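You operate a simulated robot arm through the tools that you are given. There is no shell and no other tool. Be economical: measure what you need, move in short steps, check, and stop when the job is done.

Carry out the task below with a simulated robot arm. There is one attempt and no reset: what you move stays moved.

TASK
Wash the purple lens in the bath for 2 min.
Fine: basket down, lid on; wait till the display says DONE; leave it in.

It is judged by the outcome, as a careful person would: the job done as asked, and still so three seconds after it is handed in. It fails if anything else is knocked over, pushed out of place, dropped, spilled or broken. A push-on lid holds only when it is set on centred and level and pressed home; a screw cap is set on level and turned clockwise until tight.

THE ROBOT
A 7-joint arm with a two-finger parallel gripper, fixed in place. Base frame: the origin is at the foot of the arm, x ahead of it, y to its left, z up; the work surface is at about z = 86. Lengths are in cm, angles in degrees, forces in N, time in s.
With the tool pointing down near the work surface it reaches from about 30 to 70 cm from the base axis. Its first joint turns from -66.0 to 66.0 degrees. Payload 1.57 kg.
The TCP is the grasp point between the finger pads, 3 cm short of the fingertips. In the tool frame z runs along the fingers and y along their closing line. The gripper opens to 11 cm. The fingers are 2.4 cm wide and 1.2 cm thick; the gripper's body (4.8 by 11.2 cm) begins 7.8 cm behind the TCP.
Orientation is that of the tool frame in the base frame, as a unit quaternion [w, x, y, z]. With the fingers straight down and closing along the base's y, the tool's x points along the base's -x, its y along +y and its z along -z.

THE INTERFACE
- The arm moves only by the tool send_rows. Its argument "commands" is a list of rows, each a list of 2 entries, a list of its own where there are three numbers: the shift along the base's x, y, z in cm, then the turn, a rotation vector about the base's x, y, z in degrees. In form: [[[tx, ty, tz], [wx, wy, wz]], ...]. A call has 1 to 8 rows; each row shifts and turns the commanded pose from where the row before left it. "claw" is the gripper command, from -1 (fully open) to 1 (shut), values between in proportion, set as the call begins (left out, the last holds). Rows are played at 5 a second. More than 5 cm and 8.6 degrees between two rows, or a gripper value outside its range, and nothing of the call is played. Where a pose cannot be reached the arm comes as near as it can. A force on the tool above 40 N (or 10 N above the force at the start of the call, whichever is more), or a blocked arm, ends the call early, and 0.2 s more pass. The fingers move at their own pace (about 10.8 cm/s each) and stop on an object; they squeeze with about 33 N. The grip force told is the motor's: it shows also when the fingers shut on nothing. Time passes only in rows, and 0.2 s behind the last, so rows that do not move let the fingers close. It gives the time, the measured TCP pose, the force on the tool (base axes), the opening and the grip force at its end, in the units of the frame above (readings bear some noise), with the torque about the TCP (base axes, N m) and any sound that the robot's microphone picked up.
- Cameras (640 x 400 px; columns grow to the right, rows downward): "scene" is fixed at [15.8, -38.66, 139.89]; the picture's right is [0.84, -0.54, 0.00], its down [-0.34, -0.52, -0.78] and it looks along [0.43, 0.66, -0.62] (base axes); focal length 272 px, centre (320, 200). "wrist" rides on the gripper at [7, 1.6, -14.1] in the tool frame; the picture's right is [-0.23, 0.97, 0.00], its down [-0.86, -0.20, -0.48] and it looks along [-0.47, -0.11, 0.88] (tool axes); focal length 222 px, centre (320, 200). There is no depth. A picture from a camera that has moved, and an enlarged one, comes with that camera's place and axes in the base frame and with its lens.
- camera(camera): a new picture of that camera. No time passes.
- zoom(camera, box): a new picture of the part [left, top, right, bottom] of that camera's present view, enlarged. No time passes.
- hand_in(): hands the job in; it is judged then, once.

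Work in short steps. Places have to be worked out from the pictures, the camera data and where the tool is seen: move nearer, look again, correct. Check each grasp and each placing, and mend what went wrong. You have 120 turns and 84 pictures in all, those below and enlarged ones among them. Open the gripper and draw the arm clear of the work before you hand the job in, unless the task says otherwise; then end with one line.

The tools are called after "Emit:" by a JSON object that holds its "method" and its "body". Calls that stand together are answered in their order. send_rows: Moves the arm, as the interface text tells. Its arguments: {"type":"object","properties":{"commands":{"type":"array","items":{"type":"array"}},"claw":{"type":"number"}},"required":["commands"]} The other tools are called the same way: camera (camera) takes a picture; zoom (camera, box) takes an enlarged picture of a part of a camera's view; hand_in () hands the job in.

At the start:

```text
clock: 0.0
ee_pos: [43.75, 4.58, 117.63]
tcp_rot: [0.0, 0.0, 1.0, 0.0]
ft_force: [0.5, 0.1, 0.0]
ft_torque: [0.0, -0.01, -0.01]
opening: 11.02
grip_force: 0.0
```

scene: 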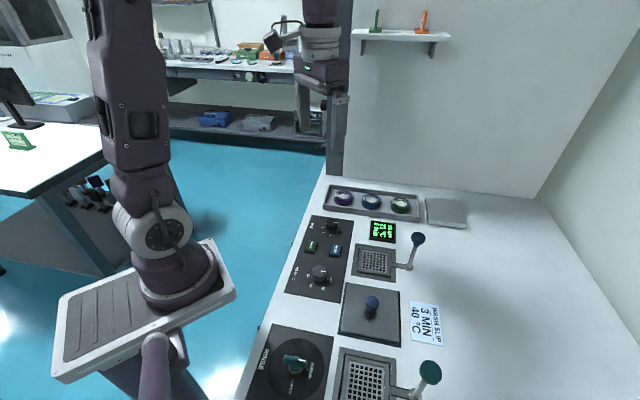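
wrist: 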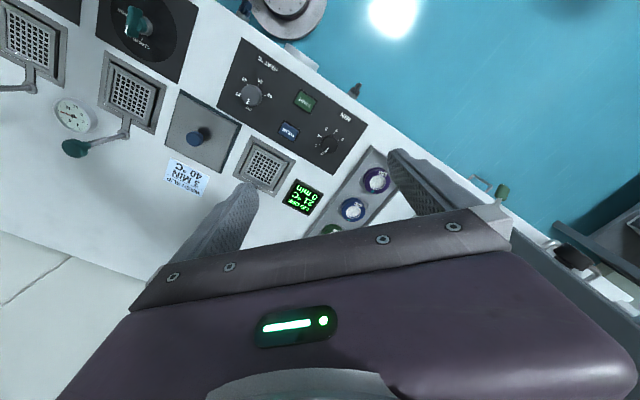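

I start by looking closely at the panel, lenses, bath and basket.

Emit:
{"method": "zoom", "body": {"camera": "scene", "box": [270, 170, 480, 300]}}

Emit:
{"method": "zoom", "body": {"camera": "scene", "box": [230, 270, 470, 400]}}

Emit:
{"method": "zoom", "body": {"camera": "wrist", "box": [210, 30, 430, 240]}}

Emit:
{"method": "zoom", "body": {"camera": "wrist", "box": [0, 0, 250, 200]}}

```text
3.05 times, centred on (375, 235) of scene
camera zoom: at [15.8, -38.66, 139.89], right [0.84, -0.54, 0.0], down [-0.34, -0.52, -0.78], along [0.43, 0.66, -0.62], focal length 829 px, centre (152, 93)
```

zoom: 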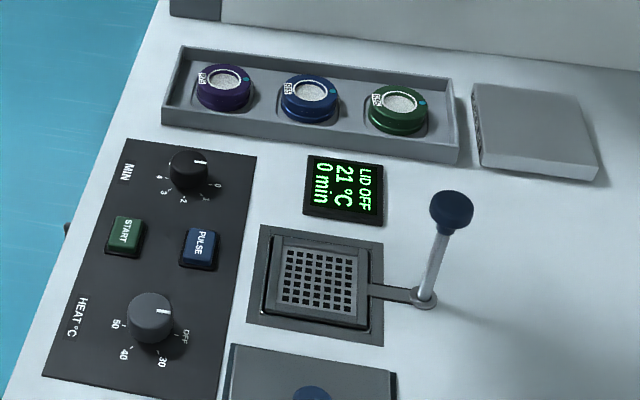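

```text
2.67 times, centred on (350, 335) of scene
camera zoom: at [15.8, -38.66, 139.89], right [0.84, -0.54, 0.0], down [-0.34, -0.52, -0.78], along [0.43, 0.66, -0.62], focal length 726 px, centre (240, -160)
```

zoom: 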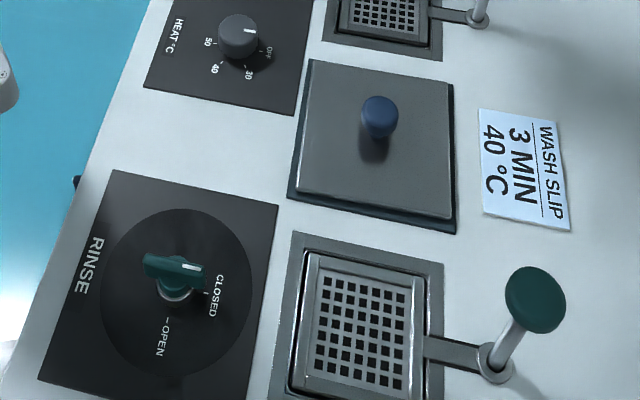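

```text
1.90 times, centred on (320, 135) of wrist
camera zoom: at [36.74, 6.24, 131.73], right [0.23, 0.97, 0.0], down [0.86, -0.2, 0.48], along [0.47, -0.11, -0.88], focal length 423 px, centre (320, 324)
```

zoom: 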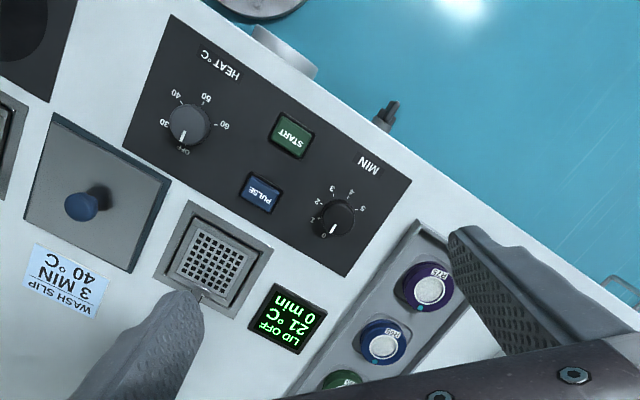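

```text
2.00 times, centred on (125, 100) of wrist
camera zoom: at [36.74, 6.24, 131.73], right [0.23, 0.97, 0.0], down [0.86, -0.2, 0.48], along [0.47, -0.11, -0.88], focal length 444 px, centre (710, 400)
```

zoom: 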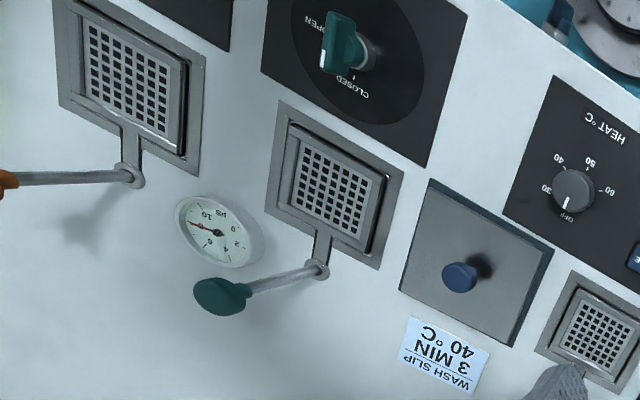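

The console is turned 45°: the blue bath's basket is near (50.8,-9.1), its lid near (41.3,-18.8), and the purple lens near (58,13.4). The slip says 3 min at 40 °C, but the task says 2 min, so I'll use 2 min. I turn the tool -45° and move above the lens to look.

Emit:
{"method": "send_rows", "body": {"commands": [[[2, 1.2, -1], [0, 0, -7.5]], [[2, 1.2, -1], [0, 0, -7.5]], [[2, 1.2, -1], [0, 0, -7.5]], [[2, 1.2, -1], [0, 0, -7.5]], [[2, 1.2, -1], [0, 0, -7.5]], [[2, 1.2, -1], [0, 0, -7.5]], [[0, 0, 0], [0, 0, 0]]], "claw": -1}}

Emit:
{"method": "camera", "body": {"camera": "wrist"}}

Emit:
{"method": "camera", "body": {"camera": "scene"}}

```text
clock: 1.6
ee_pos: [55.67, 11.88, 111.63]
tcp_rot: [-0.001, 0.384, 0.923, 0.0]
ft_force: [0.1, 0.1, -0.5]
ft_torque: [-0.03, -0.03, 0.04]
opening: 11.0
grip_force: 0.0
```

```text
77 pictures are left
camera wrist: at [51.94, 17.97, 125.73], right [0.85, 0.53, 0.0], down [0.46, -0.75, 0.48], along [0.25, -0.41, -0.88], focal length 222 px, centre (320, 200)
```

wrist: 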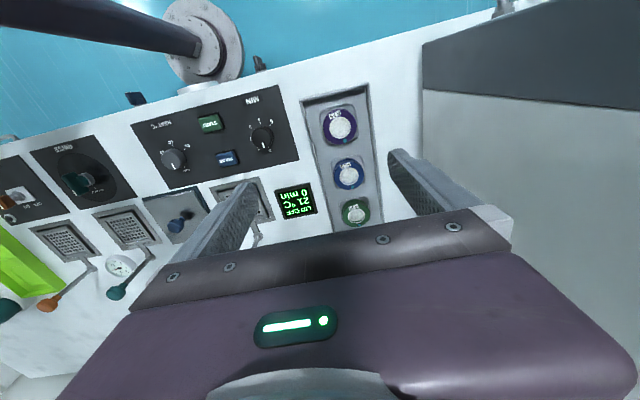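

```text
76 pictures are left
```

scene: 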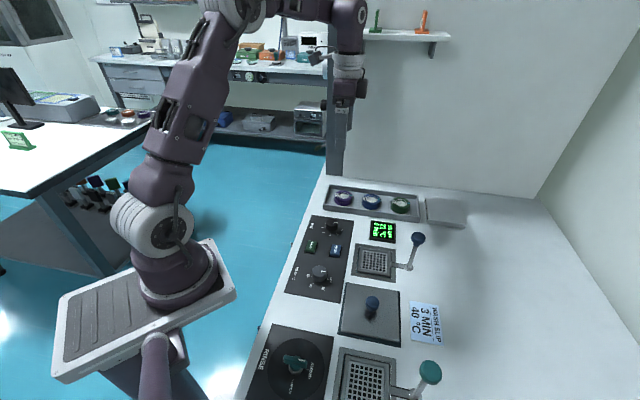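

The view is clear; I zoom in on the tray and the bath.

Emit:
{"method": "zoom", "body": {"camera": "wrist", "box": [290, 80, 410, 240]}}

Emit:
{"method": "zoom", "body": {"camera": "scene", "box": [340, 210, 460, 300]}}

Emit:
{"method": "zoom", "body": {"camera": "wrist", "box": [130, 90, 300, 200]}}

```text
2.50 times, centred on (350, 160) of wrist
camera zoom: at [51.94, 17.97, 125.73], right [0.85, 0.53, 0.0], down [0.46, -0.75, 0.48], along [0.25, -0.41, -0.88], focal length 555 px, centre (245, 300)
```

zoom: 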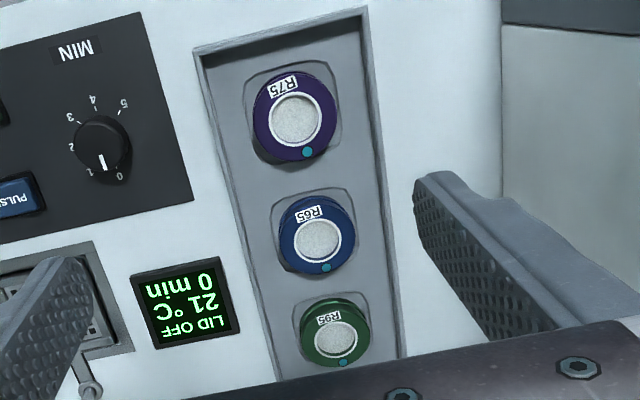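

```text
4.44 times, centred on (400, 255) of scene
camera zoom: at [15.81, -38.66, 139.89], right [0.84, -0.54, 0.0], down [-0.34, -0.52, -0.78], along [0.43, 0.66, -0.62], focal length 1210 px, centre (-36, -44)
```

zoom: 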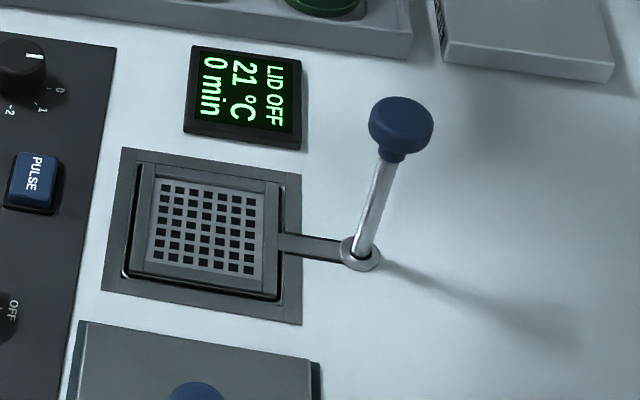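

```text
3.64 times, centred on (215, 145) of wrist
camera zoom: at [51.94, 17.97, 125.73], right [0.85, 0.53, 0.0], down [0.46, -0.75, 0.48], along [0.25, -0.41, -0.88], focal length 808 px, centre (702, 400)
```

zoom: 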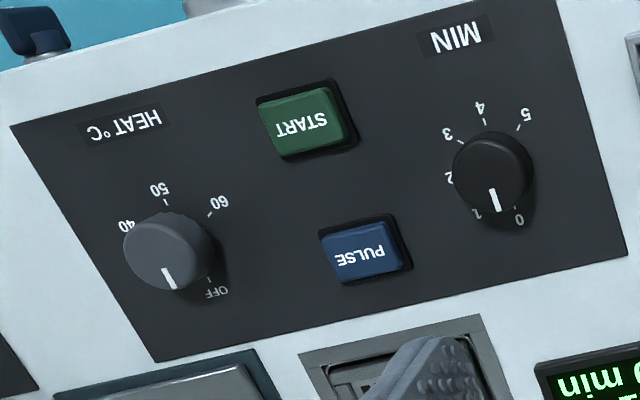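

The basket hangs on a post with a blue knob, so pressing the knob down should lower it. I descend over the purple lens with the fingers partly closed for a close look.

Emit:
{"method": "send_rows", "body": {"commands": [[[1.2, 0.9, -4], [0, 0, 0]], [[1.3, 0.8, -4], [0, 0, 0]], [[0, 0, -3.6], [0, 0, 0]], [[0, 0, 0], [0, 0, 0]], [[0, 0, 0], [0, 0, 0]]], "claw": 0.2}}

Emit:
{"method": "camera", "body": {"camera": "wrist"}}

Emit:
{"method": "zoom", "body": {"camera": "scene", "box": [310, 160, 430, 235]}}

```text
clock: 2.8
ee_pos: [58.17, 13.52, 99.96]
tcp_rot: [0.0, 0.382, 0.924, 0.0]
ft_force: [-0.2, 0.1, 0.0]
ft_torque: [0.0, 0.01, -0.02]
opening: 4.41
grip_force: 0.1
```

```text
72 pictures are left
camera wrist: at [54.45, 19.67, 114.03], right [0.85, 0.53, 0.0], down [0.46, -0.75, 0.48], along [0.25, -0.41, -0.88], focal length 222 px, centre (320, 200)
```

wrist: 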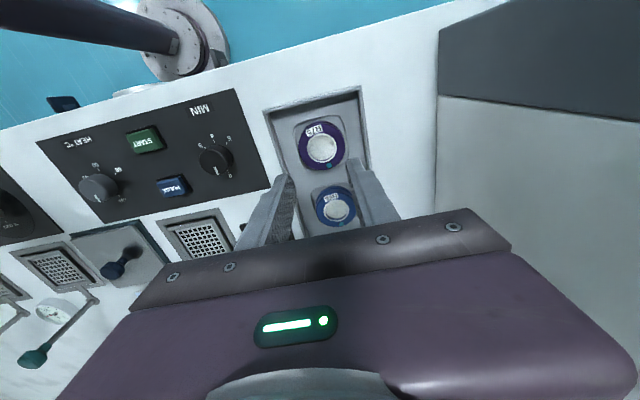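

```text
5.33 times, centred on (370, 198) of scene
camera zoom: at [15.8, -38.66, 139.89], right [0.84, -0.54, 0.0], down [-0.34, -0.52, -0.78], along [0.43, 0.66, -0.62], focal length 1452 px, centre (53, 213)
```

zoom: 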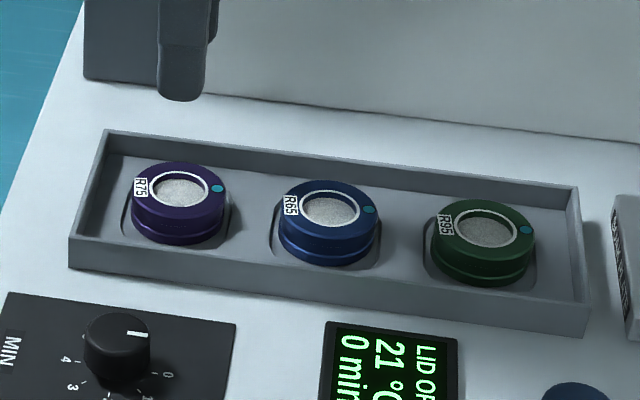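

Lens is about 5.5 cm wide, its top at z≈88.7 and its centre near (58.25, 13.8), with roughly 2 cm gaps to the tray walls. I set the opening to about 6.6, lower to z=94 and check alignment.

Emit:
{"method": "send_rows", "body": {"commands": [[[0.1, 0.25, -3], [0, 0, 0]], [[0, 0, -3], [0, 0, 0]], [[0, 0, 0], [0, 0, 0]], [[0, 0, 0], [0, 0, 0]]], "claw": -0.2}}

Emit:
{"method": "zoom", "body": {"camera": "wrist", "box": [220, 60, 420, 240]}}

Emit:
{"method": "zoom", "body": {"camera": "scene", "box": [300, 150, 420, 225]}}

```text
clock: 3.8
ee_pos: [58.43, 13.83, 94.03]
tcp_rot: [0.0, 0.382, 0.924, -0.001]
ft_force: [-0.5, 0.4, -0.2]
ft_torque: [-0.03, -0.03, -0.03]
opening: 6.6
grip_force: 0.1
```

```text
2.22 times, centred on (320, 150) of wrist
camera zoom: at [54.59, 19.85, 108.06], right [0.85, 0.53, 0.0], down [0.46, -0.75, 0.48], along [0.25, -0.41, -0.88], focal length 494 px, centre (320, 311)
```

zoom: 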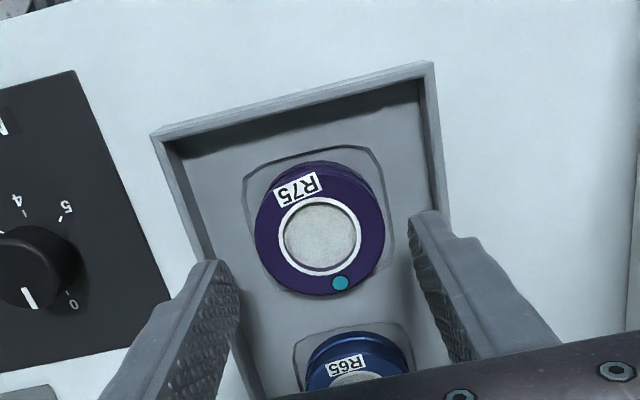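

```text
5.33 times, centred on (360, 188) of scene
camera zoom: at [15.8, -38.66, 139.89], right [0.84, -0.54, 0.0], down [-0.34, -0.52, -0.78], along [0.43, 0.66, -0.62], focal length 1452 px, centre (107, 267)
```

zoom: 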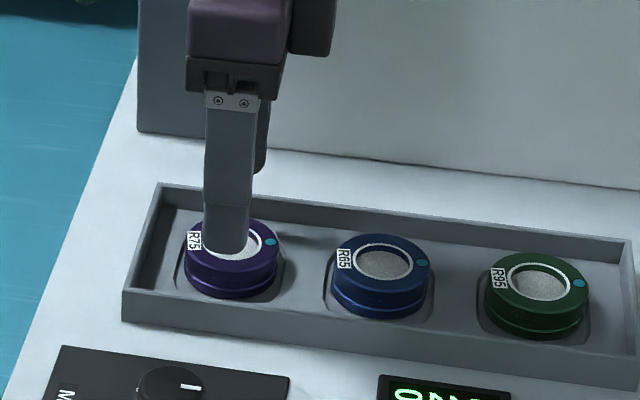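

The lens is centred between the fingers at about (58.25, 13.85). I lower to TCP z=90.5, with the tips about 1.2 cm below the lens top.

Emit:
{"method": "send_rows", "body": {"commands": [[[-0.15, 0.02, -1.5], [0, 0, 0]], [[0, 0, -1], [0, 0, 0]], [[0, 0, -1], [0, 0, 0]], [[0, 0, 0], [0, 0, 0]]]}}

Emit:
{"method": "zoom", "body": {"camera": "wrist", "box": [220, 60, 420, 240]}}

Emit:
{"method": "zoom", "body": {"camera": "scene", "box": [300, 150, 420, 225]}}

```text
clock: 4.8
ee_pos: [58.32, 13.74, 90.53]
tcp_rot: [0.0, 0.384, 0.924, 0.0]
ft_force: [-0.5, -0.4, 0.4]
ft_torque: [0.0, -0.02, 0.01]
opening: 6.59
grip_force: 0.0
```

```text
2.22 times, centred on (320, 150) of wrist
camera zoom: at [54.41, 19.8, 104.63], right [0.85, 0.53, 0.0], down [0.46, -0.75, 0.48], along [0.25, -0.41, -0.88], focal length 494 px, centre (320, 311)
```

zoom: 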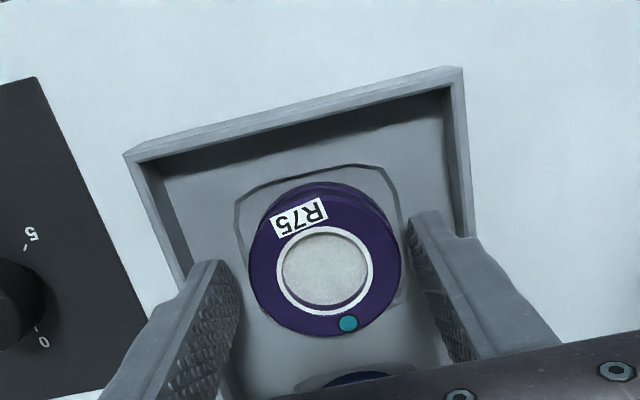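

```text
5.33 times, centred on (360, 188) of scene
camera zoom: at [15.8, -38.66, 139.89], right [0.84, -0.54, 0.0], down [-0.34, -0.52, -0.78], along [0.43, 0.66, -0.62], focal length 1452 px, centre (107, 267)
```

zoom: 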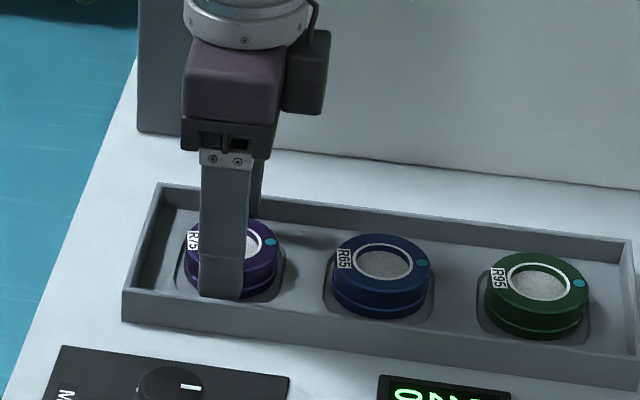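

I raise slightly by 0.5 so only the upper part of the rim is gripped, then close.

Emit:
{"method": "send_rows", "body": {"commands": [[[-0.05, 0.1, 0.5], [0, 0, 0]], [[0, 0, 0], [0, 0, 0]]]}}

Emit:
{"method": "send_rows", "body": {"commands": [[[0, 0, 0], [0, 0, 0]], [[0, 0, 0], [0, 0, 0]], [[0, 0, 0], [0, 0, 0]]], "claw": 1}}

Emit:
{"method": "send_rows", "body": {"commands": [[[0, 0, 2], [0, 0, 0]], [[0, 0, 2], [0, 0, 0]], [[0, 0, 3], [0, 0, 0]], [[0, 0, 3], [0, 0, 0]], [[0, 0, 0], [0, 0, 0]]]}}

Emit:
{"method": "zoom", "body": {"camera": "scene", "box": [300, 130, 440, 225]}}

Emit:
{"method": "camera", "body": {"camera": "wrist"}}

```text
clock: 5.4
ee_pos: [58.09, 13.83, 91.07]
tcp_rot: [0.0, 0.383, 0.924, 0.0]
ft_force: [-0.1, 0.3, -0.6]
ft_torque: [-0.01, -0.01, 0.01]
opening: 6.6
grip_force: 0.1
```

```text
clock: 6.2
ee_pos: [58.02, 13.81, 90.95]
tcp_rot: [0.001, 0.383, 0.924, 0.001]
ft_force: [-1.1, 0.1, 2.7]
ft_torque: [0.03, 0.1, -0.03]
opening: 5.3
grip_force: 32.8
```

```text
clock: 7.4
ee_pos: [58.05, 13.83, 101.14]
tcp_rot: [0.0, 0.383, 0.924, 0.0]
ft_force: [0.5, -0.3, -1.1]
ft_torque: [0.02, 0.0, -0.01]
opening: 5.33
grip_force: 33.1
```

```text
4.21 times, centred on (370, 178) of scene
camera zoom: at [15.8, -38.66, 139.89], right [0.84, -0.54, 0.0], down [-0.34, -0.52, -0.78], along [0.43, 0.66, -0.62], focal length 1146 px, centre (110, 295)
```

zoom: 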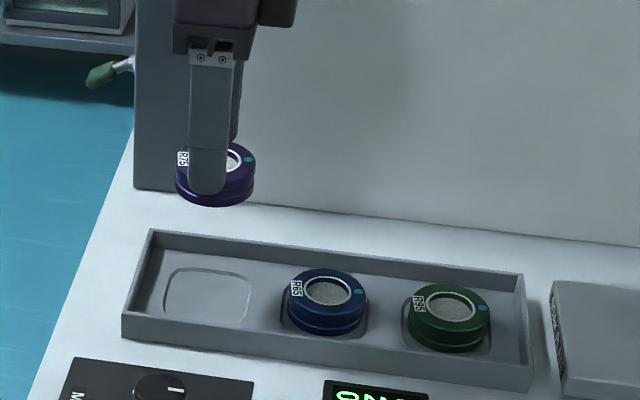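

```text
65 pictures are left
camera wrist: at [54.33, 19.89, 115.19], right [0.85, 0.53, 0.0], down [0.46, -0.75, 0.48], along [0.25, -0.41, -0.88], focal length 222 px, centre (320, 200)
```

wrist: 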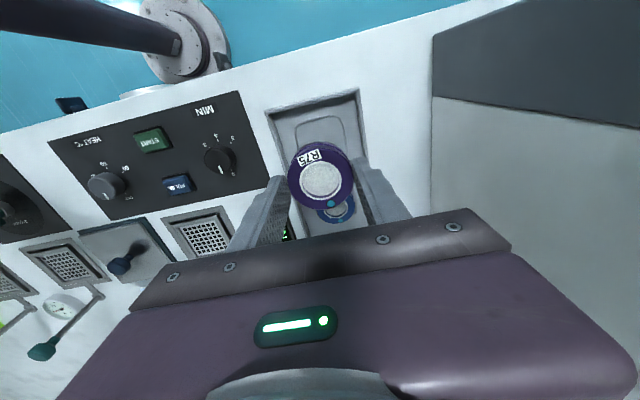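

The lens is held, centred. I carry it at z≈104 to above the basket at about (50.7, -9.2) and look.

Emit:
{"method": "send_rows", "body": {"commands": [[[-1.23, -3.83, 1], [0, 0, 0]], [[-1.23, -3.83, 1], [0, 0, 0]], [[-1.23, -3.83, 1], [0, 0, 0]], [[-1.23, -3.83, 0], [0, 0, 0]], [[-1.23, -3.83, 0], [0, 0, 0]], [[-1.2, -3.83, 0], [0, 0, 0]], [[0, 0, 0], [0, 0, 0]]]}}

Emit:
{"method": "camera", "body": {"camera": "wrist"}}

Emit:
{"method": "zoom", "body": {"camera": "scene", "box": [320, 170, 480, 290]}}

```text
clock: 9.0
ee_pos: [50.9, -9.2, 104.02]
tcp_rot: [0.0, 0.383, 0.924, 0.0]
ft_force: [0.9, -0.6, -0.3]
ft_torque: [0.01, -0.03, 0.03]
opening: 5.31
grip_force: 33.3
```

```text
64 pictures are left
camera wrist: at [47.17, -3.12, 118.14], right [0.85, 0.53, 0.0], down [0.46, -0.75, 0.48], along [0.25, -0.41, -0.88], focal length 222 px, centre (320, 200)
```

wrist: 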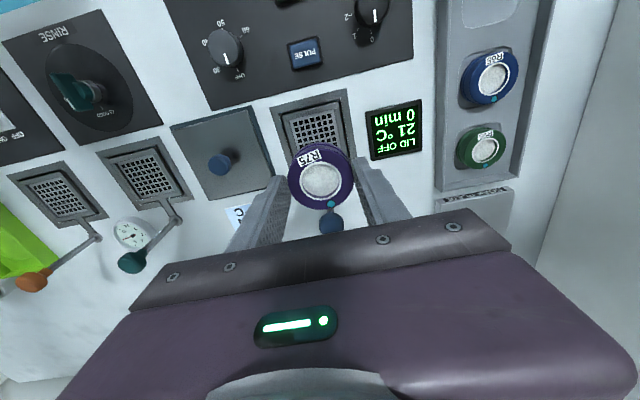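

```text
3.33 times, centred on (400, 230) of scene
camera zoom: at [15.8, -38.66, 139.89], right [0.84, -0.54, 0.0], down [-0.34, -0.52, -0.78], along [0.43, 0.66, -0.62], focal length 907 px, centre (53, 100)
```

zoom: 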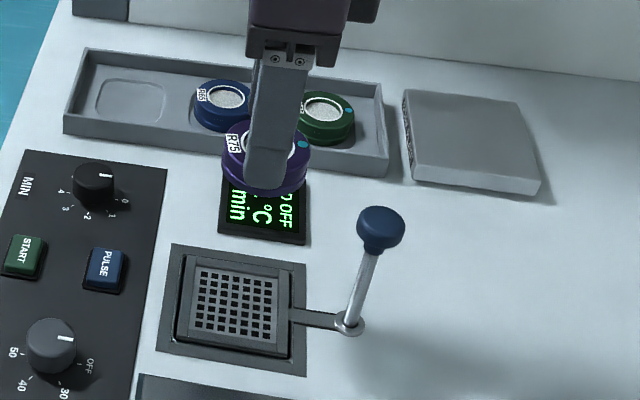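

I zoom in on the wrist view to measure the basket and knob.

Emit:
{"method": "zoom", "body": {"camera": "wrist", "box": [240, 80, 400, 240]}}

Emit:
{"method": "zoom", "body": {"camera": "scene", "box": [350, 225, 430, 280]}}

```text
2.50 times, centred on (320, 160) of wrist
camera zoom: at [47.17, -3.12, 118.14], right [0.85, 0.53, 0.0], down [0.46, -0.75, 0.48], along [0.25, -0.41, -0.88], focal length 555 px, centre (320, 300)
```

zoom: 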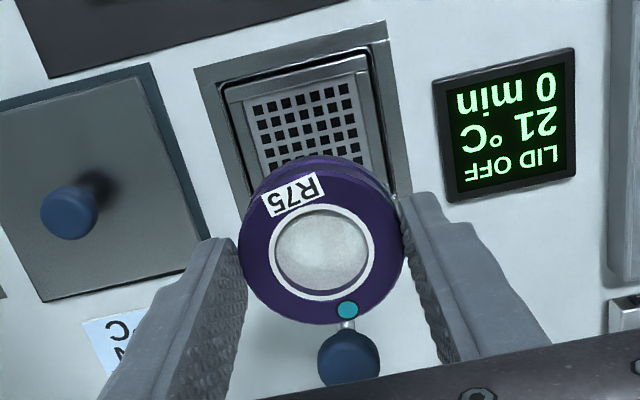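

```text
7.27 times, centred on (390, 252) of scene
camera zoom: at [15.8, -38.66, 139.89], right [0.84, -0.54, 0.0], down [-0.34, -0.52, -0.78], along [0.43, 0.66, -0.62], focal length 1979 px, centre (-189, -182)
```

zoom: 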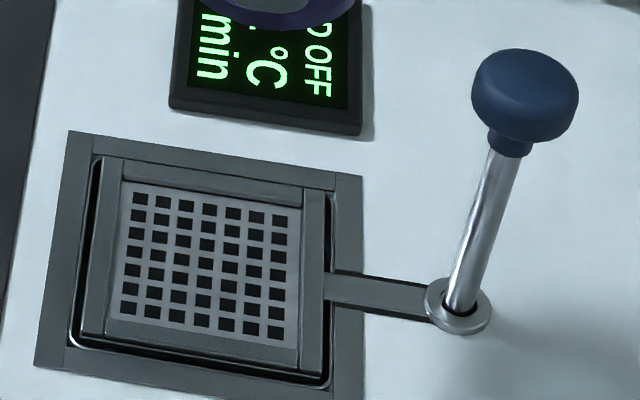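

The basket is partly hidden by the lens, so I shift 5 cm away from it (above the knob height) to measure its centre accurately.

Emit:
{"method": "send_rows", "body": {"commands": [[[1.5, -1.5, 1.5], [0, 0, 0]], [[2, -2, 0], [0, 0, 0]], [[0, 0, 0], [0, 0, 0]]]}}

Emit:
{"method": "zoom", "body": {"camera": "wrist", "box": [220, 40, 420, 240]}}

```text
clock: 9.8
ee_pos: [54.21, -12.75, 105.51]
tcp_rot: [0.0, 0.383, 0.924, 0.001]
ft_force: [-0.9, -0.7, -0.8]
ft_torque: [-0.02, 0.01, 0.01]
opening: 5.28
grip_force: 33.1
```

```text
2.00 times, centred on (320, 140) of wrist
camera zoom: at [50.45, -6.65, 119.62], right [0.85, 0.53, 0.0], down [0.46, -0.75, 0.48], along [0.25, -0.41, -0.88], focal length 444 px, centre (320, 320)
```

zoom: 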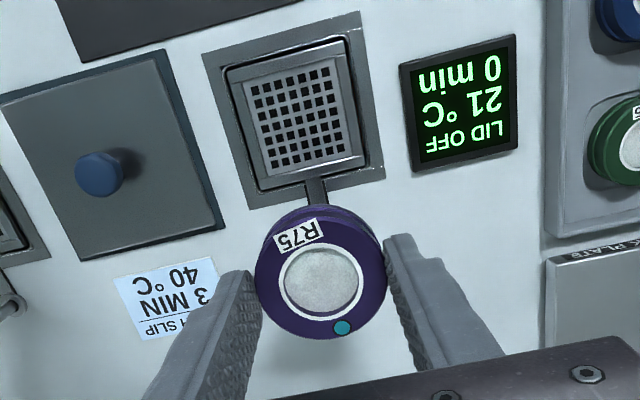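

Basket centre measures about (50.65, -9.4). I return over it and lower to TCP z=94 to check against the scene view.

Emit:
{"method": "send_rows", "body": {"commands": [[[-1.8, 1.7, -1.5], [0, 0, 0]], [[-1.75, 1.65, -2], [0, 0, 0]], [[0, 0, -4], [0, 0, 0]], [[0, 0, -4], [0, 0, 0]], [[0, 0, 0], [0, 0, 0]]]}}

Emit:
{"method": "zoom", "body": {"camera": "scene", "box": [340, 210, 440, 285]}}

Emit:
{"method": "zoom", "body": {"camera": "wrist", "box": [220, 40, 420, 240]}}

```text
clock: 11.0
ee_pos: [50.84, -8.98, 94.03]
tcp_rot: [0.0, 0.383, 0.924, 0.0]
ft_force: [0.6, -0.3, -0.6]
ft_torque: [0.04, 0.01, 0.03]
opening: 5.29
grip_force: 32.9
```

```text
5.33 times, centred on (390, 248) of scene
camera zoom: at [15.8, -38.66, 139.89], right [0.84, -0.54, 0.0], down [-0.34, -0.52, -0.78], along [0.43, 0.66, -0.62], focal length 1452 px, centre (-53, -53)
```

zoom: 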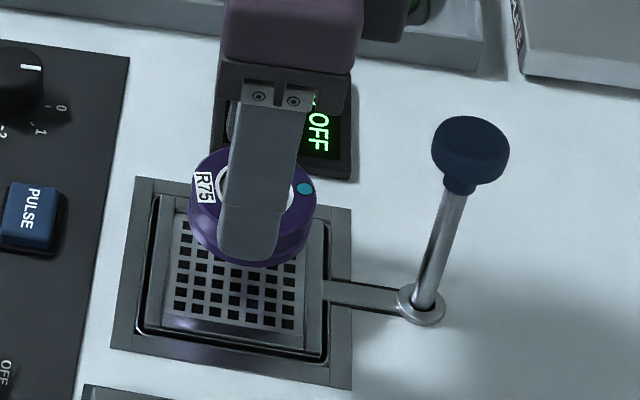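

```text
2.00 times, centred on (320, 140) of wrist
camera zoom: at [47.13, -3.02, 108.0], right [0.85, 0.53, 0.0], down [0.46, -0.75, 0.48], along [0.25, -0.41, -0.88], focal length 444 px, centre (320, 320)
```

zoom: 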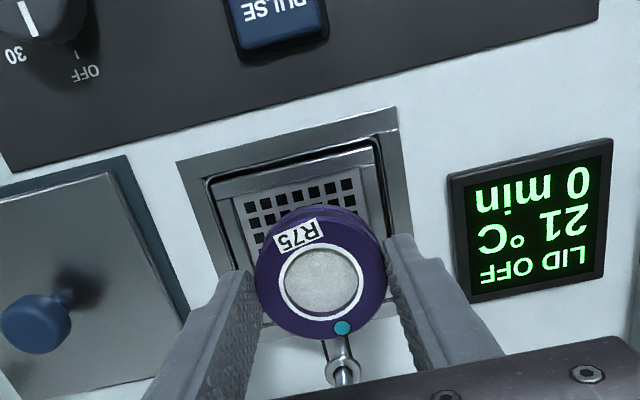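

Lowering 2 cm more, still above the rim, so I can compare the lens with the basket edges at nearly equal height.

Emit:
{"method": "send_rows", "body": {"commands": [[[0, -0.2, -1], [0, 0, 0]], [[0, 0, -1], [0, 0, 0]], [[0, 0, 0], [0, 0, 0]]]}}

Emit:
{"method": "zoom", "body": {"camera": "scene", "box": [350, 225, 430, 280]}}

Emit:
{"method": "zoom", "body": {"camera": "wrist", "box": [240, 80, 400, 220]}}

```text
clock: 11.8
ee_pos: [50.68, -9.3, 91.86]
tcp_rot: [0.0, 0.383, 0.924, 0.0]
ft_force: [-1.0, -0.2, -0.8]
ft_torque: [0.02, 0.0, 0.02]
opening: 5.34
grip_force: 33.1
```

```text
7.27 times, centred on (390, 252) of scene
camera zoom: at [15.8, -38.66, 139.89], right [0.84, -0.54, 0.0], down [-0.34, -0.52, -0.78], along [0.43, 0.66, -0.62], focal length 1979 px, centre (-189, -182)
```

zoom: 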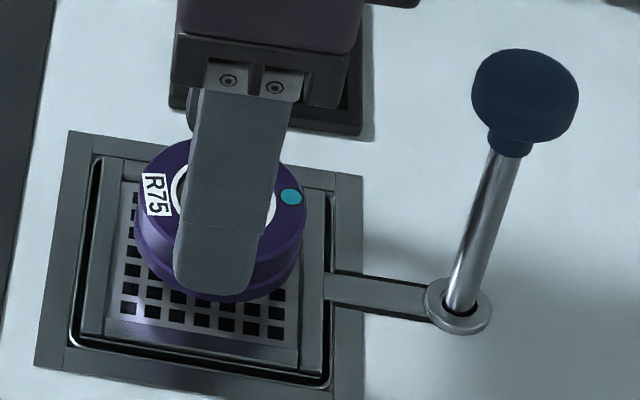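

```text
2.86 times, centred on (320, 150) of wrist
camera zoom: at [46.94, -3.28, 106.02], right [0.85, 0.53, 0.0], down [0.46, -0.75, 0.48], along [0.25, -0.41, -0.88], focal length 635 px, centre (320, 343)
```

zoom: 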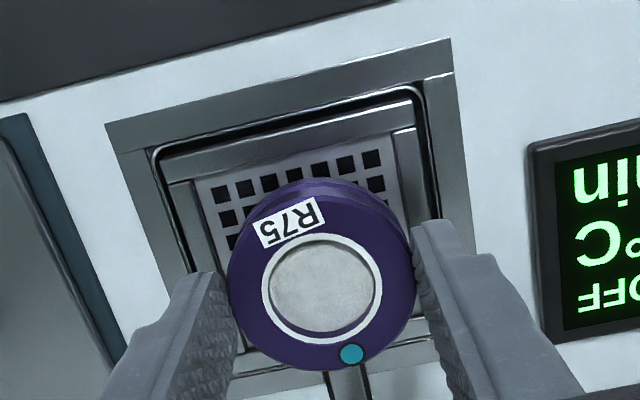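

The lens lines up well in the closing direction; I nudge 0.25 cm toward the panel and lower in small steps until contact.

Emit:
{"method": "send_rows", "body": {"commands": [[[-0.15, 0.2, -0.5], [0, 0, 0]], [[0, 0, -0.4], [0, 0, 0]], [[0, 0, 0], [0, 0, 0]]]}}

Emit:
{"method": "zoom", "body": {"camera": "scene", "box": [350, 225, 430, 280]}}

```text
clock: 12.6
ee_pos: [50.5, -9.17, 91.1]
tcp_rot: [0.0, 0.382, 0.924, 0.0]
ft_force: [0.0, -0.2, 0.3]
ft_torque: [0.03, -0.01, 0.0]
opening: 5.3
grip_force: 32.7
```

```text
7.27 times, centred on (390, 252) of scene
camera zoom: at [15.8, -38.66, 139.89], right [0.84, -0.54, 0.0], down [-0.34, -0.52, -0.78], along [0.43, 0.66, -0.62], focal length 1979 px, centre (-189, -182)
```

zoom: 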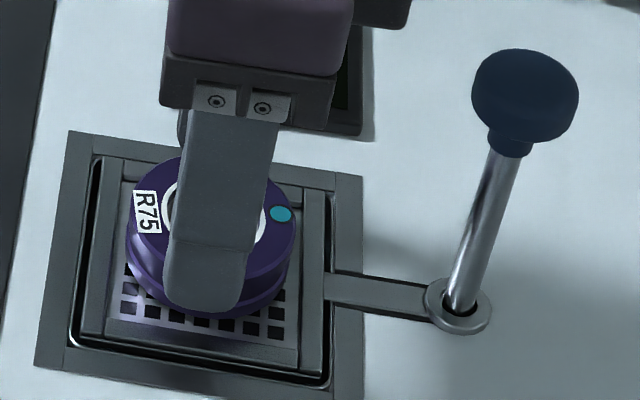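

Still no contact; keep lowering slowly.

Emit:
{"method": "send_rows", "body": {"commands": [[[0.05, 0.05, -0.3], [0, 0, 0]], [[0, 0, -0.3], [0, 0, 0]], [[0, 0, 0], [0, 0, 0]]]}}

Emit:
{"method": "zoom", "body": {"camera": "scene", "box": [350, 225, 430, 280]}}

Emit:
{"method": "zoom", "body": {"camera": "wrist", "box": [240, 80, 400, 220]}}

```text
clock: 13.4
ee_pos: [50.62, -9.16, 90.52]
tcp_rot: [-0.001, 0.383, 0.924, 0.0]
ft_force: [0.1, -0.4, 1.2]
ft_torque: [0.03, 0.02, 0.01]
opening: 5.32
grip_force: 32.9
```

```text
7.27 times, centred on (390, 252) of scene
camera zoom: at [15.8, -38.66, 139.89], right [0.84, -0.54, 0.0], down [-0.34, -0.52, -0.78], along [0.43, 0.66, -0.62], focal length 1979 px, centre (-189, -182)
```

zoom: 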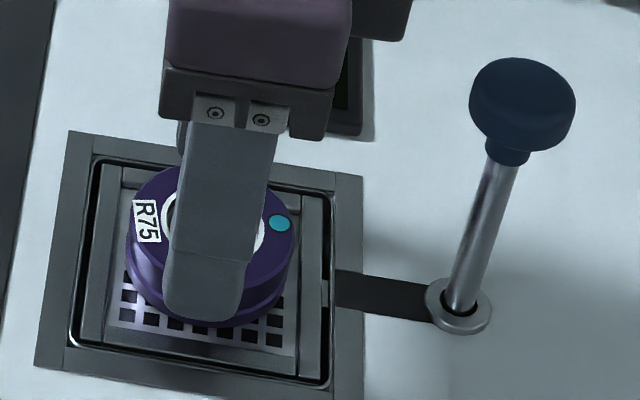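

```text
2.86 times, centred on (320, 150) of wrist
camera zoom: at [46.84, -3.12, 104.59], right [0.85, 0.53, 0.0], down [0.46, -0.75, 0.48], along [0.25, -0.41, -0.88], focal length 635 px, centre (320, 343)
```

zoom: 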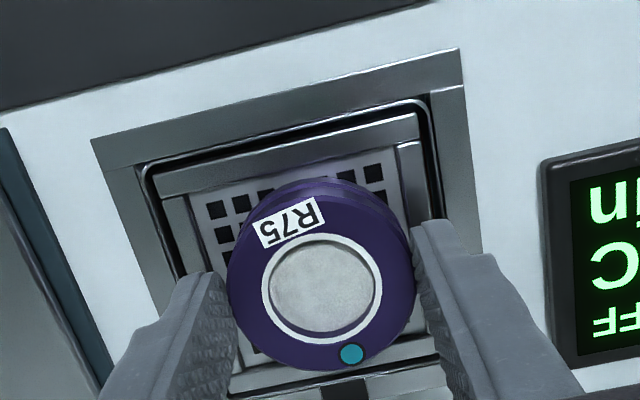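

The basket is yielding (knob dropped slightly), so the lens rests on its floor. I release it there and rise.

Emit:
{"method": "send_rows", "body": {"commands": [[[0, 0, 0.15], [0, 0, 0]], [[0, 0, 0], [0, 0, 0]], [[0, 0, 0], [0, 0, 0]]], "claw": -0.15}}

Emit:
{"method": "send_rows", "body": {"commands": [[[0, 0, 1], [0, 0, 0]], [[0, 0, 3], [0, 0, 0]], [[0, 0, 4], [0, 0, 0]], [[0, 0, 4], [0, 0, 0]], [[0, 0, 0], [0, 0, 0]]]}}

Emit:
{"method": "zoom", "body": {"camera": "scene", "box": [350, 225, 430, 280]}}

Emit:
{"method": "zoom", "body": {"camera": "wrist", "box": [220, 60, 420, 240]}}

```text
clock: 14.2
ee_pos: [50.54, -9.14, 90.66]
tcp_rot: [0.0, 0.383, 0.924, -0.001]
ft_force: [0.2, -0.2, -0.4]
ft_torque: [0.01, 0.02, 0.0]
opening: 6.31
grip_force: 0.1
```

```text
clock: 15.4
ee_pos: [50.57, -9.21, 102.73]
tcp_rot: [0.0, 0.383, 0.924, 0.0]
ft_force: [0.7, 0.1, 0.0]
ft_torque: [0.03, -0.03, 0.03]
opening: 6.3
grip_force: 0.0
```

```text
7.27 times, centred on (390, 252) of scene
camera zoom: at [15.8, -38.66, 139.89], right [0.84, -0.54, 0.0], down [-0.34, -0.52, -0.78], along [0.43, 0.66, -0.62], focal length 1979 px, centre (-189, -182)
```

zoom: 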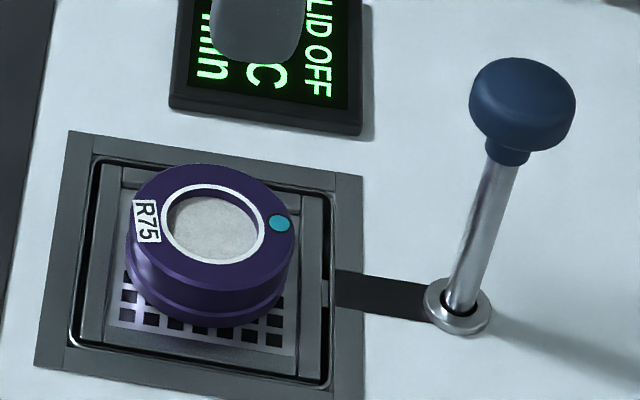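

```text
2.22 times, centred on (320, 150) of wrist
camera zoom: at [46.83, -3.17, 116.86], right [0.85, 0.53, 0.0], down [0.46, -0.75, 0.48], along [0.25, -0.41, -0.88], focal length 494 px, centre (320, 311)
```

zoom: 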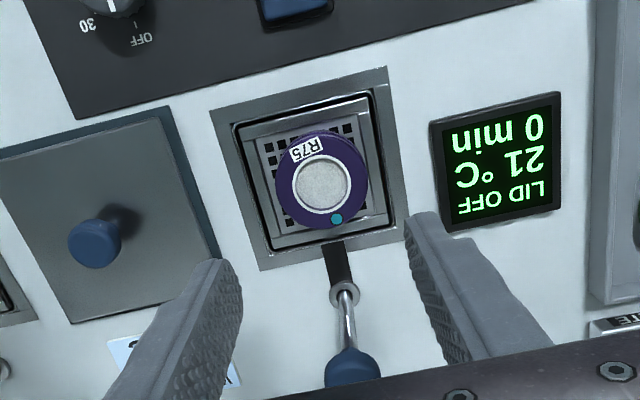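

The lens sits flat in the basket. The knob is near (56.35, -15.4), top about z≈96.5. I close the fingers, go above it and verify.

Emit:
{"method": "send_rows", "body": {"commands": [[[2.9, -3.1, 1], [0, 0, 0]], [[2.9, -3.1, 0], [0, 0, 0]], [[0, 0, -2.2], [0, 0, 0]], [[0, 0, 0], [0, 0, 0]]], "claw": 1}}

Emit:
{"method": "zoom", "body": {"camera": "scene", "box": [350, 190, 470, 280]}}

Emit:
{"method": "zoom", "body": {"camera": "wrist", "box": [220, 60, 420, 240]}}

```text
clock: 16.4
ee_pos: [56.39, -15.15, 101.41]
tcp_rot: [0.0, 0.382, 0.924, 0.0]
ft_force: [0.1, -0.2, -0.9]
ft_torque: [0.05, 0.02, -0.06]
opening: 0.0
grip_force: 21.8
```

```text
4.44 times, centred on (410, 235) of scene
camera zoom: at [15.8, -38.66, 139.89], right [0.84, -0.54, 0.0], down [-0.34, -0.52, -0.78], along [0.43, 0.66, -0.62], focal length 1210 px, centre (-80, 44)
```

zoom: 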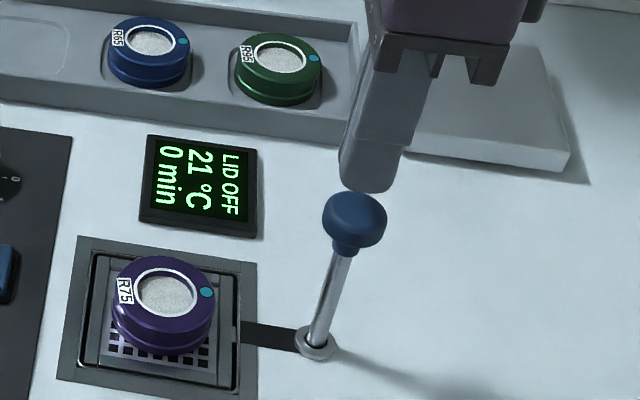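

```text
2.22 times, centred on (320, 150) of wrist
camera zoom: at [52.6, -9.12, 115.58], right [0.85, 0.53, 0.0], down [0.46, -0.75, 0.48], along [0.25, -0.41, -0.88], focal length 494 px, centre (320, 311)
```

zoom: 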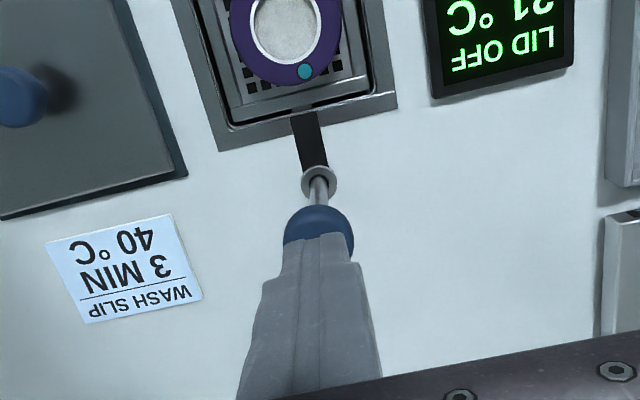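

Aligned (knob ≈ (56.3,-15.25)). I press straight down in steps.

Emit:
{"method": "send_rows", "body": {"commands": [[[-0.1, -0.1, -1], [0, 0, 0]], [[0, 0, -1], [0, 0, 0]], [[0, 0, -0.7], [0, 0, 0]], [[0, 0, -0.7], [0, 0, 0]], [[0, 0, -0.7], [0, 0, 0]], [[0, 0, 0], [0, 0, 0]]]}}

Emit:
{"method": "zoom", "body": {"camera": "scene", "box": [350, 190, 470, 280]}}

```text
clock: 17.8
ee_pos: [56.29, -15.41, 97.36]
tcp_rot: [0.0, 0.384, 0.924, 0.0]
ft_force: [-0.5, -0.9, 0.0]
ft_torque: [0.03, -0.02, -0.01]
opening: 0.0
grip_force: 21.2
```

```text
4.44 times, centred on (410, 235) of scene
camera zoom: at [15.8, -38.66, 139.89], right [0.84, -0.54, 0.0], down [-0.34, -0.52, -0.78], along [0.43, 0.66, -0.62], focal length 1210 px, centre (-80, 44)
```

zoom: 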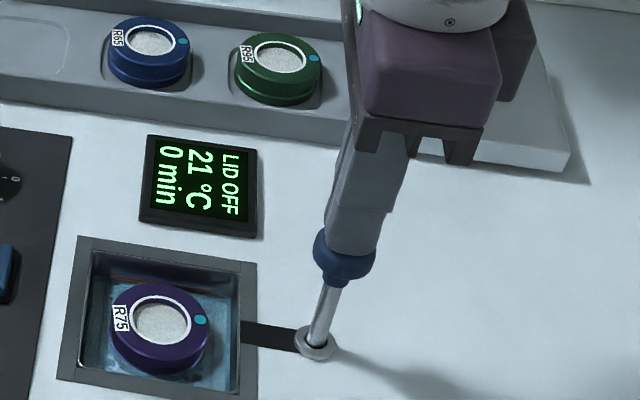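

The basket goes down freely. I keep pressing until it bottoms.

Emit:
{"method": "send_rows", "body": {"commands": [[[0, 0, -0.7], [0, 0, 0]], [[0, 0, -0.7], [0, 0, 0]], [[0, 0, -0.7], [0, 0, 0]], [[0, 0, -0.7], [0, 0, 0]], [[0, 0, -0.7], [0, 0, 0]], [[0, 0, 0], [0, 0, 0]]]}}

Emit:
{"method": "zoom", "body": {"camera": "scene", "box": [350, 190, 470, 280]}}

```text
clock: 19.2
ee_pos: [56.14, -15.41, 94.09]
tcp_rot: [0.001, 0.383, 0.924, 0.0]
ft_force: [-4.5, 2.6, 22.2]
ft_torque: [0.25, 0.32, -0.06]
opening: 0.02
grip_force: 21.3
```

```text
4.44 times, centred on (410, 235) of scene
camera zoom: at [15.75, -38.64, 139.91], right [0.84, -0.54, 0.0], down [-0.34, -0.52, -0.78], along [0.43, 0.66, -0.62], focal length 1210 px, centre (-80, 44)
```

zoom: 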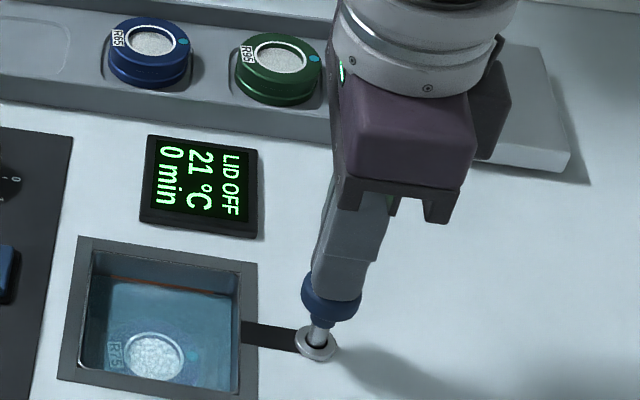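

It bottomed out (22 N) with the lens submerged. I rise straight up and check that it stays down.

Emit:
{"method": "send_rows", "body": {"commands": [[[0, 0, 1.5], [0, 0, 0]], [[0, 0, 3], [0, 0, 0]], [[0, 0, 4], [0, 0, 0]], [[0, 0, 3], [0, 0, 0]], [[0, 0, 0], [0, 0, 0]]]}}

Emit:
{"method": "zoom", "body": {"camera": "scene", "box": [330, 210, 450, 350]}}

Emit:
{"method": "camera", "body": {"camera": "wrist"}}

```text
clock: 20.4
ee_pos: [56.46, -15.54, 105.32]
tcp_rot: [0.0, 0.382, 0.924, -0.001]
ft_force: [0.2, -0.4, 0.8]
ft_torque: [0.02, 0.01, 0.01]
opening: 0.0
grip_force: 21.5
```

```text
2.86 times, centred on (390, 280) of scene
camera zoom: at [15.8, -38.66, 139.89], right [0.84, -0.54, 0.0], down [-0.34, -0.52, -0.78], along [0.43, 0.66, -0.62], focal length 778 px, centre (120, -29)
```

zoom: 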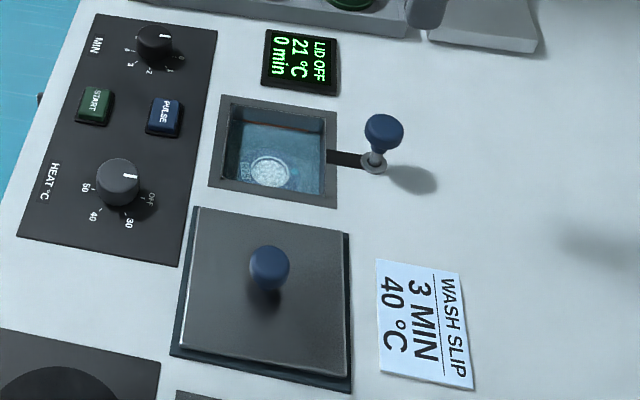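

```text
45 pictures are left
camera wrist: at [52.69, -9.4, 119.51], right [0.85, 0.53, 0.0], down [0.46, -0.75, 0.48], along [0.25, -0.41, -0.88], focal length 222 px, centre (320, 200)
```

wrist: 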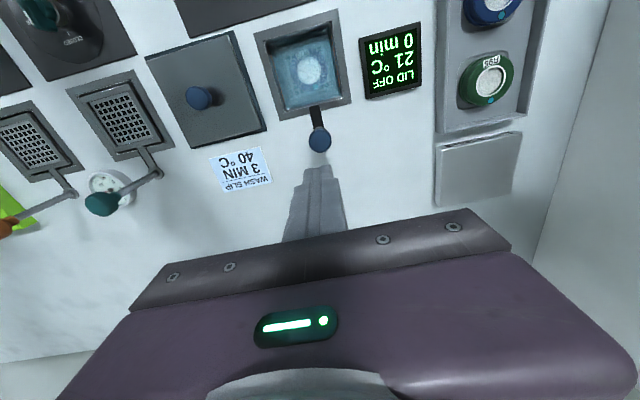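

The basket stays down and the lens is submerged. Next is the lid: its knob is near (41.25, -18.85), z≈90. I move above it with an opening of 5 cm and look.

Emit:
{"method": "send_rows", "body": {"commands": [[[-3.8, -0.85, 0], [0, 0, 0]], [[-3.8, -0.85, 0], [0, 0, 0]], [[-3.8, -0.85, 0], [0, 0, 0]], [[-3.8, -0.8, -2], [0, 0, 0]], [[0, 0, -3], [0, 0, 0]], [[0, 0, 0], [0, 0, 0]]], "claw": 0.1}}

Emit:
{"method": "camera", "body": {"camera": "wrist"}}

Emit:
{"method": "zoom", "body": {"camera": "scene", "box": [320, 250, 460, 360]}}

```text
clock: 21.8
ee_pos: [41.09, -18.87, 100.41]
tcp_rot: [0.0, 0.383, 0.924, 0.0]
ft_force: [0.2, -0.2, -0.1]
ft_torque: [-0.04, -0.01, 0.0]
opening: 4.92
grip_force: 0.1
```

```text
44 pictures are left
camera wrist: at [37.28, -12.88, 114.55], right [0.85, 0.53, 0.0], down [0.46, -0.75, 0.48], along [0.25, -0.41, -0.88], focal length 222 px, centre (320, 200)
```

wrist: 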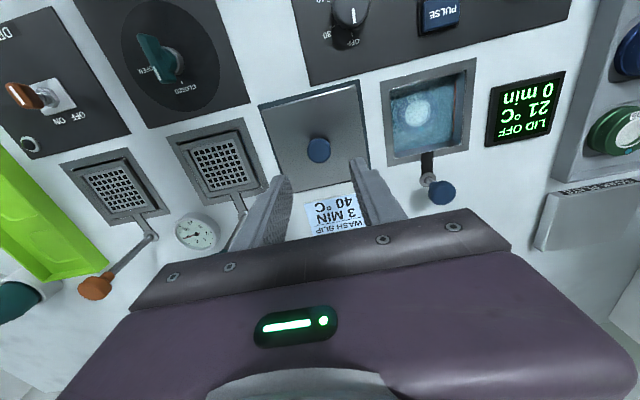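

```text
3.64 times, centred on (390, 305) of scene
camera zoom: at [15.8, -38.66, 139.89], right [0.84, -0.54, 0.0], down [-0.34, -0.52, -0.78], along [0.43, 0.66, -0.62], focal length 990 px, centre (66, -182)
```

zoom: 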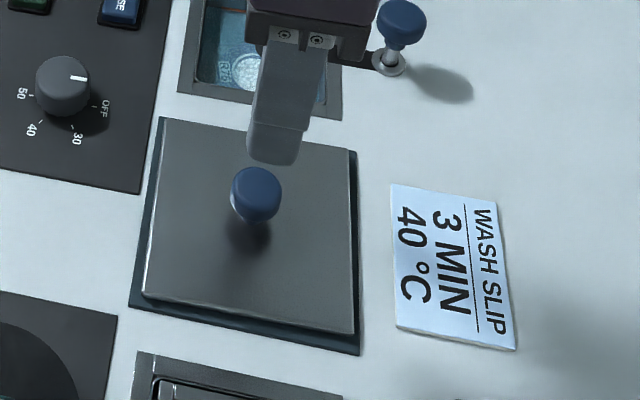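

I lower toward the lid knob and re-check the alignment.

Emit:
{"method": "send_rows", "body": {"commands": [[[-0.1, -0.1, -2.5], [0, 0, 0]], [[0, 0, -1.5], [0, 0, 0]], [[0, 0, 0], [0, 0, 0]]]}}

Emit:
{"method": "zoom", "body": {"camera": "wrist", "box": [220, 60, 420, 240]}}

Emit:
{"method": "zoom", "body": {"camera": "scene", "box": [320, 250, 420, 330]}}

```text
clock: 22.6
ee_pos: [40.97, -19.21, 96.46]
tcp_rot: [0.0, 0.383, 0.924, -0.001]
ft_force: [0.0, 0.3, 0.4]
ft_torque: [0.02, 0.02, 0.02]
opening: 4.94
grip_force: 0.2
```

```text
2.22 times, centred on (320, 150) of wrist
camera zoom: at [37.21, -12.98, 110.54], right [0.85, 0.53, 0.0], down [0.46, -0.75, 0.48], along [0.25, -0.41, -0.88], focal length 494 px, centre (320, 311)
```

zoom: 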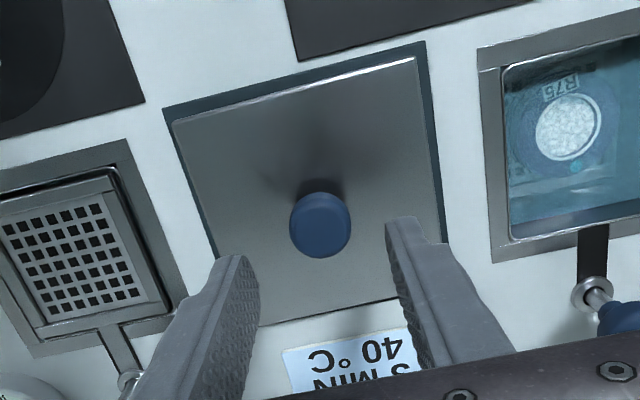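

```text
5.00 times, centred on (370, 290) of scene
camera zoom: at [15.8, -38.66, 139.89], right [0.84, -0.54, 0.0], down [-0.34, -0.52, -0.78], along [0.43, 0.66, -0.62], focal length 1361 px, centre (70, -250)
```

zoom: 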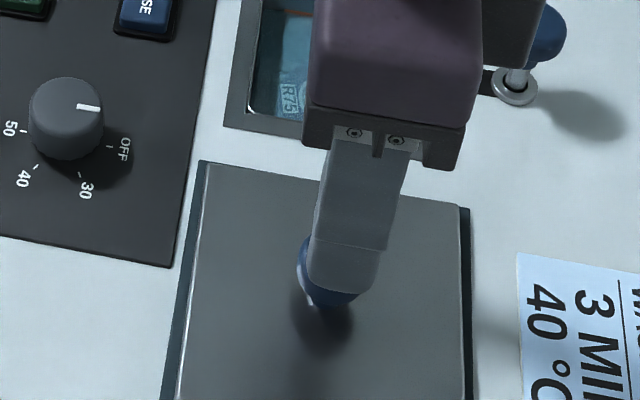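

Knob is at about (40.85, -18.95). I lower to TCP z≈91.6 so the pads span the knob head.

Emit:
{"method": "send_rows", "body": {"commands": [[[-0.1, 0.2, -2], [0, 0, 0]], [[0, 0, -1.5], [0, 0, 0]], [[0, 0, -1.3], [0, 0, 0]], [[0, 0, 0], [0, 0, 0]]]}}

Emit:
{"method": "zoom", "body": {"camera": "wrist", "box": [220, 60, 420, 240]}}

Emit:
{"method": "zoom", "body": {"camera": "scene", "box": [320, 250, 420, 330]}}

```text
clock: 23.6
ee_pos: [40.8, -18.73, 91.54]
tcp_rot: [0.0, 0.383, 0.924, 0.0]
ft_force: [-0.2, -0.4, -0.3]
ft_torque: [-0.01, -0.01, -0.04]
opening: 4.93
grip_force: 0.0
```

```text
2.22 times, centred on (320, 150) of wrist
camera zoom: at [37.1, -12.7, 105.65], right [0.85, 0.53, 0.0], down [0.46, -0.75, 0.48], along [0.25, -0.41, -0.88], focal length 494 px, centre (320, 311)
```

zoom: 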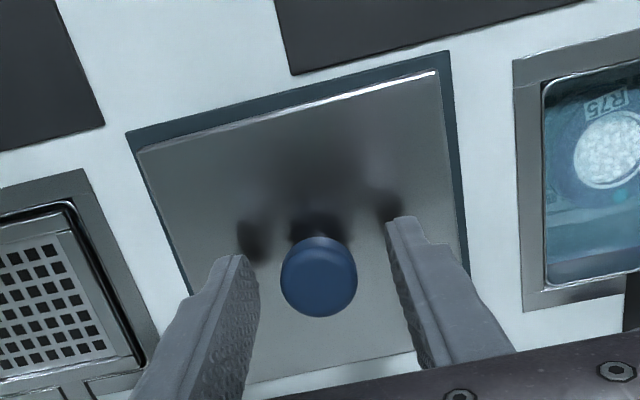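

```text
5.00 times, centred on (370, 290) of scene
camera zoom: at [15.8, -38.66, 139.89], right [0.84, -0.54, 0.0], down [-0.34, -0.52, -0.78], along [0.43, 0.66, -0.62], focal length 1361 px, centre (70, -250)
```

zoom: 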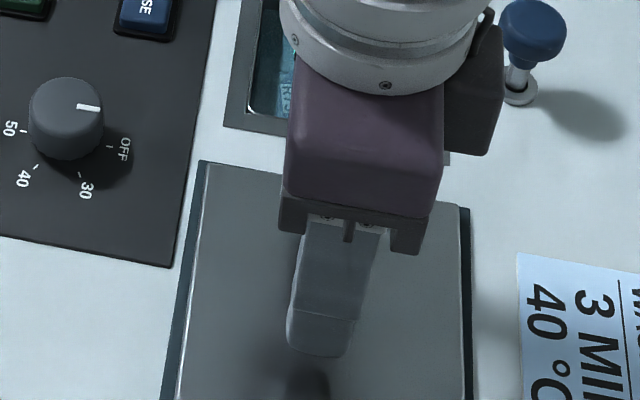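

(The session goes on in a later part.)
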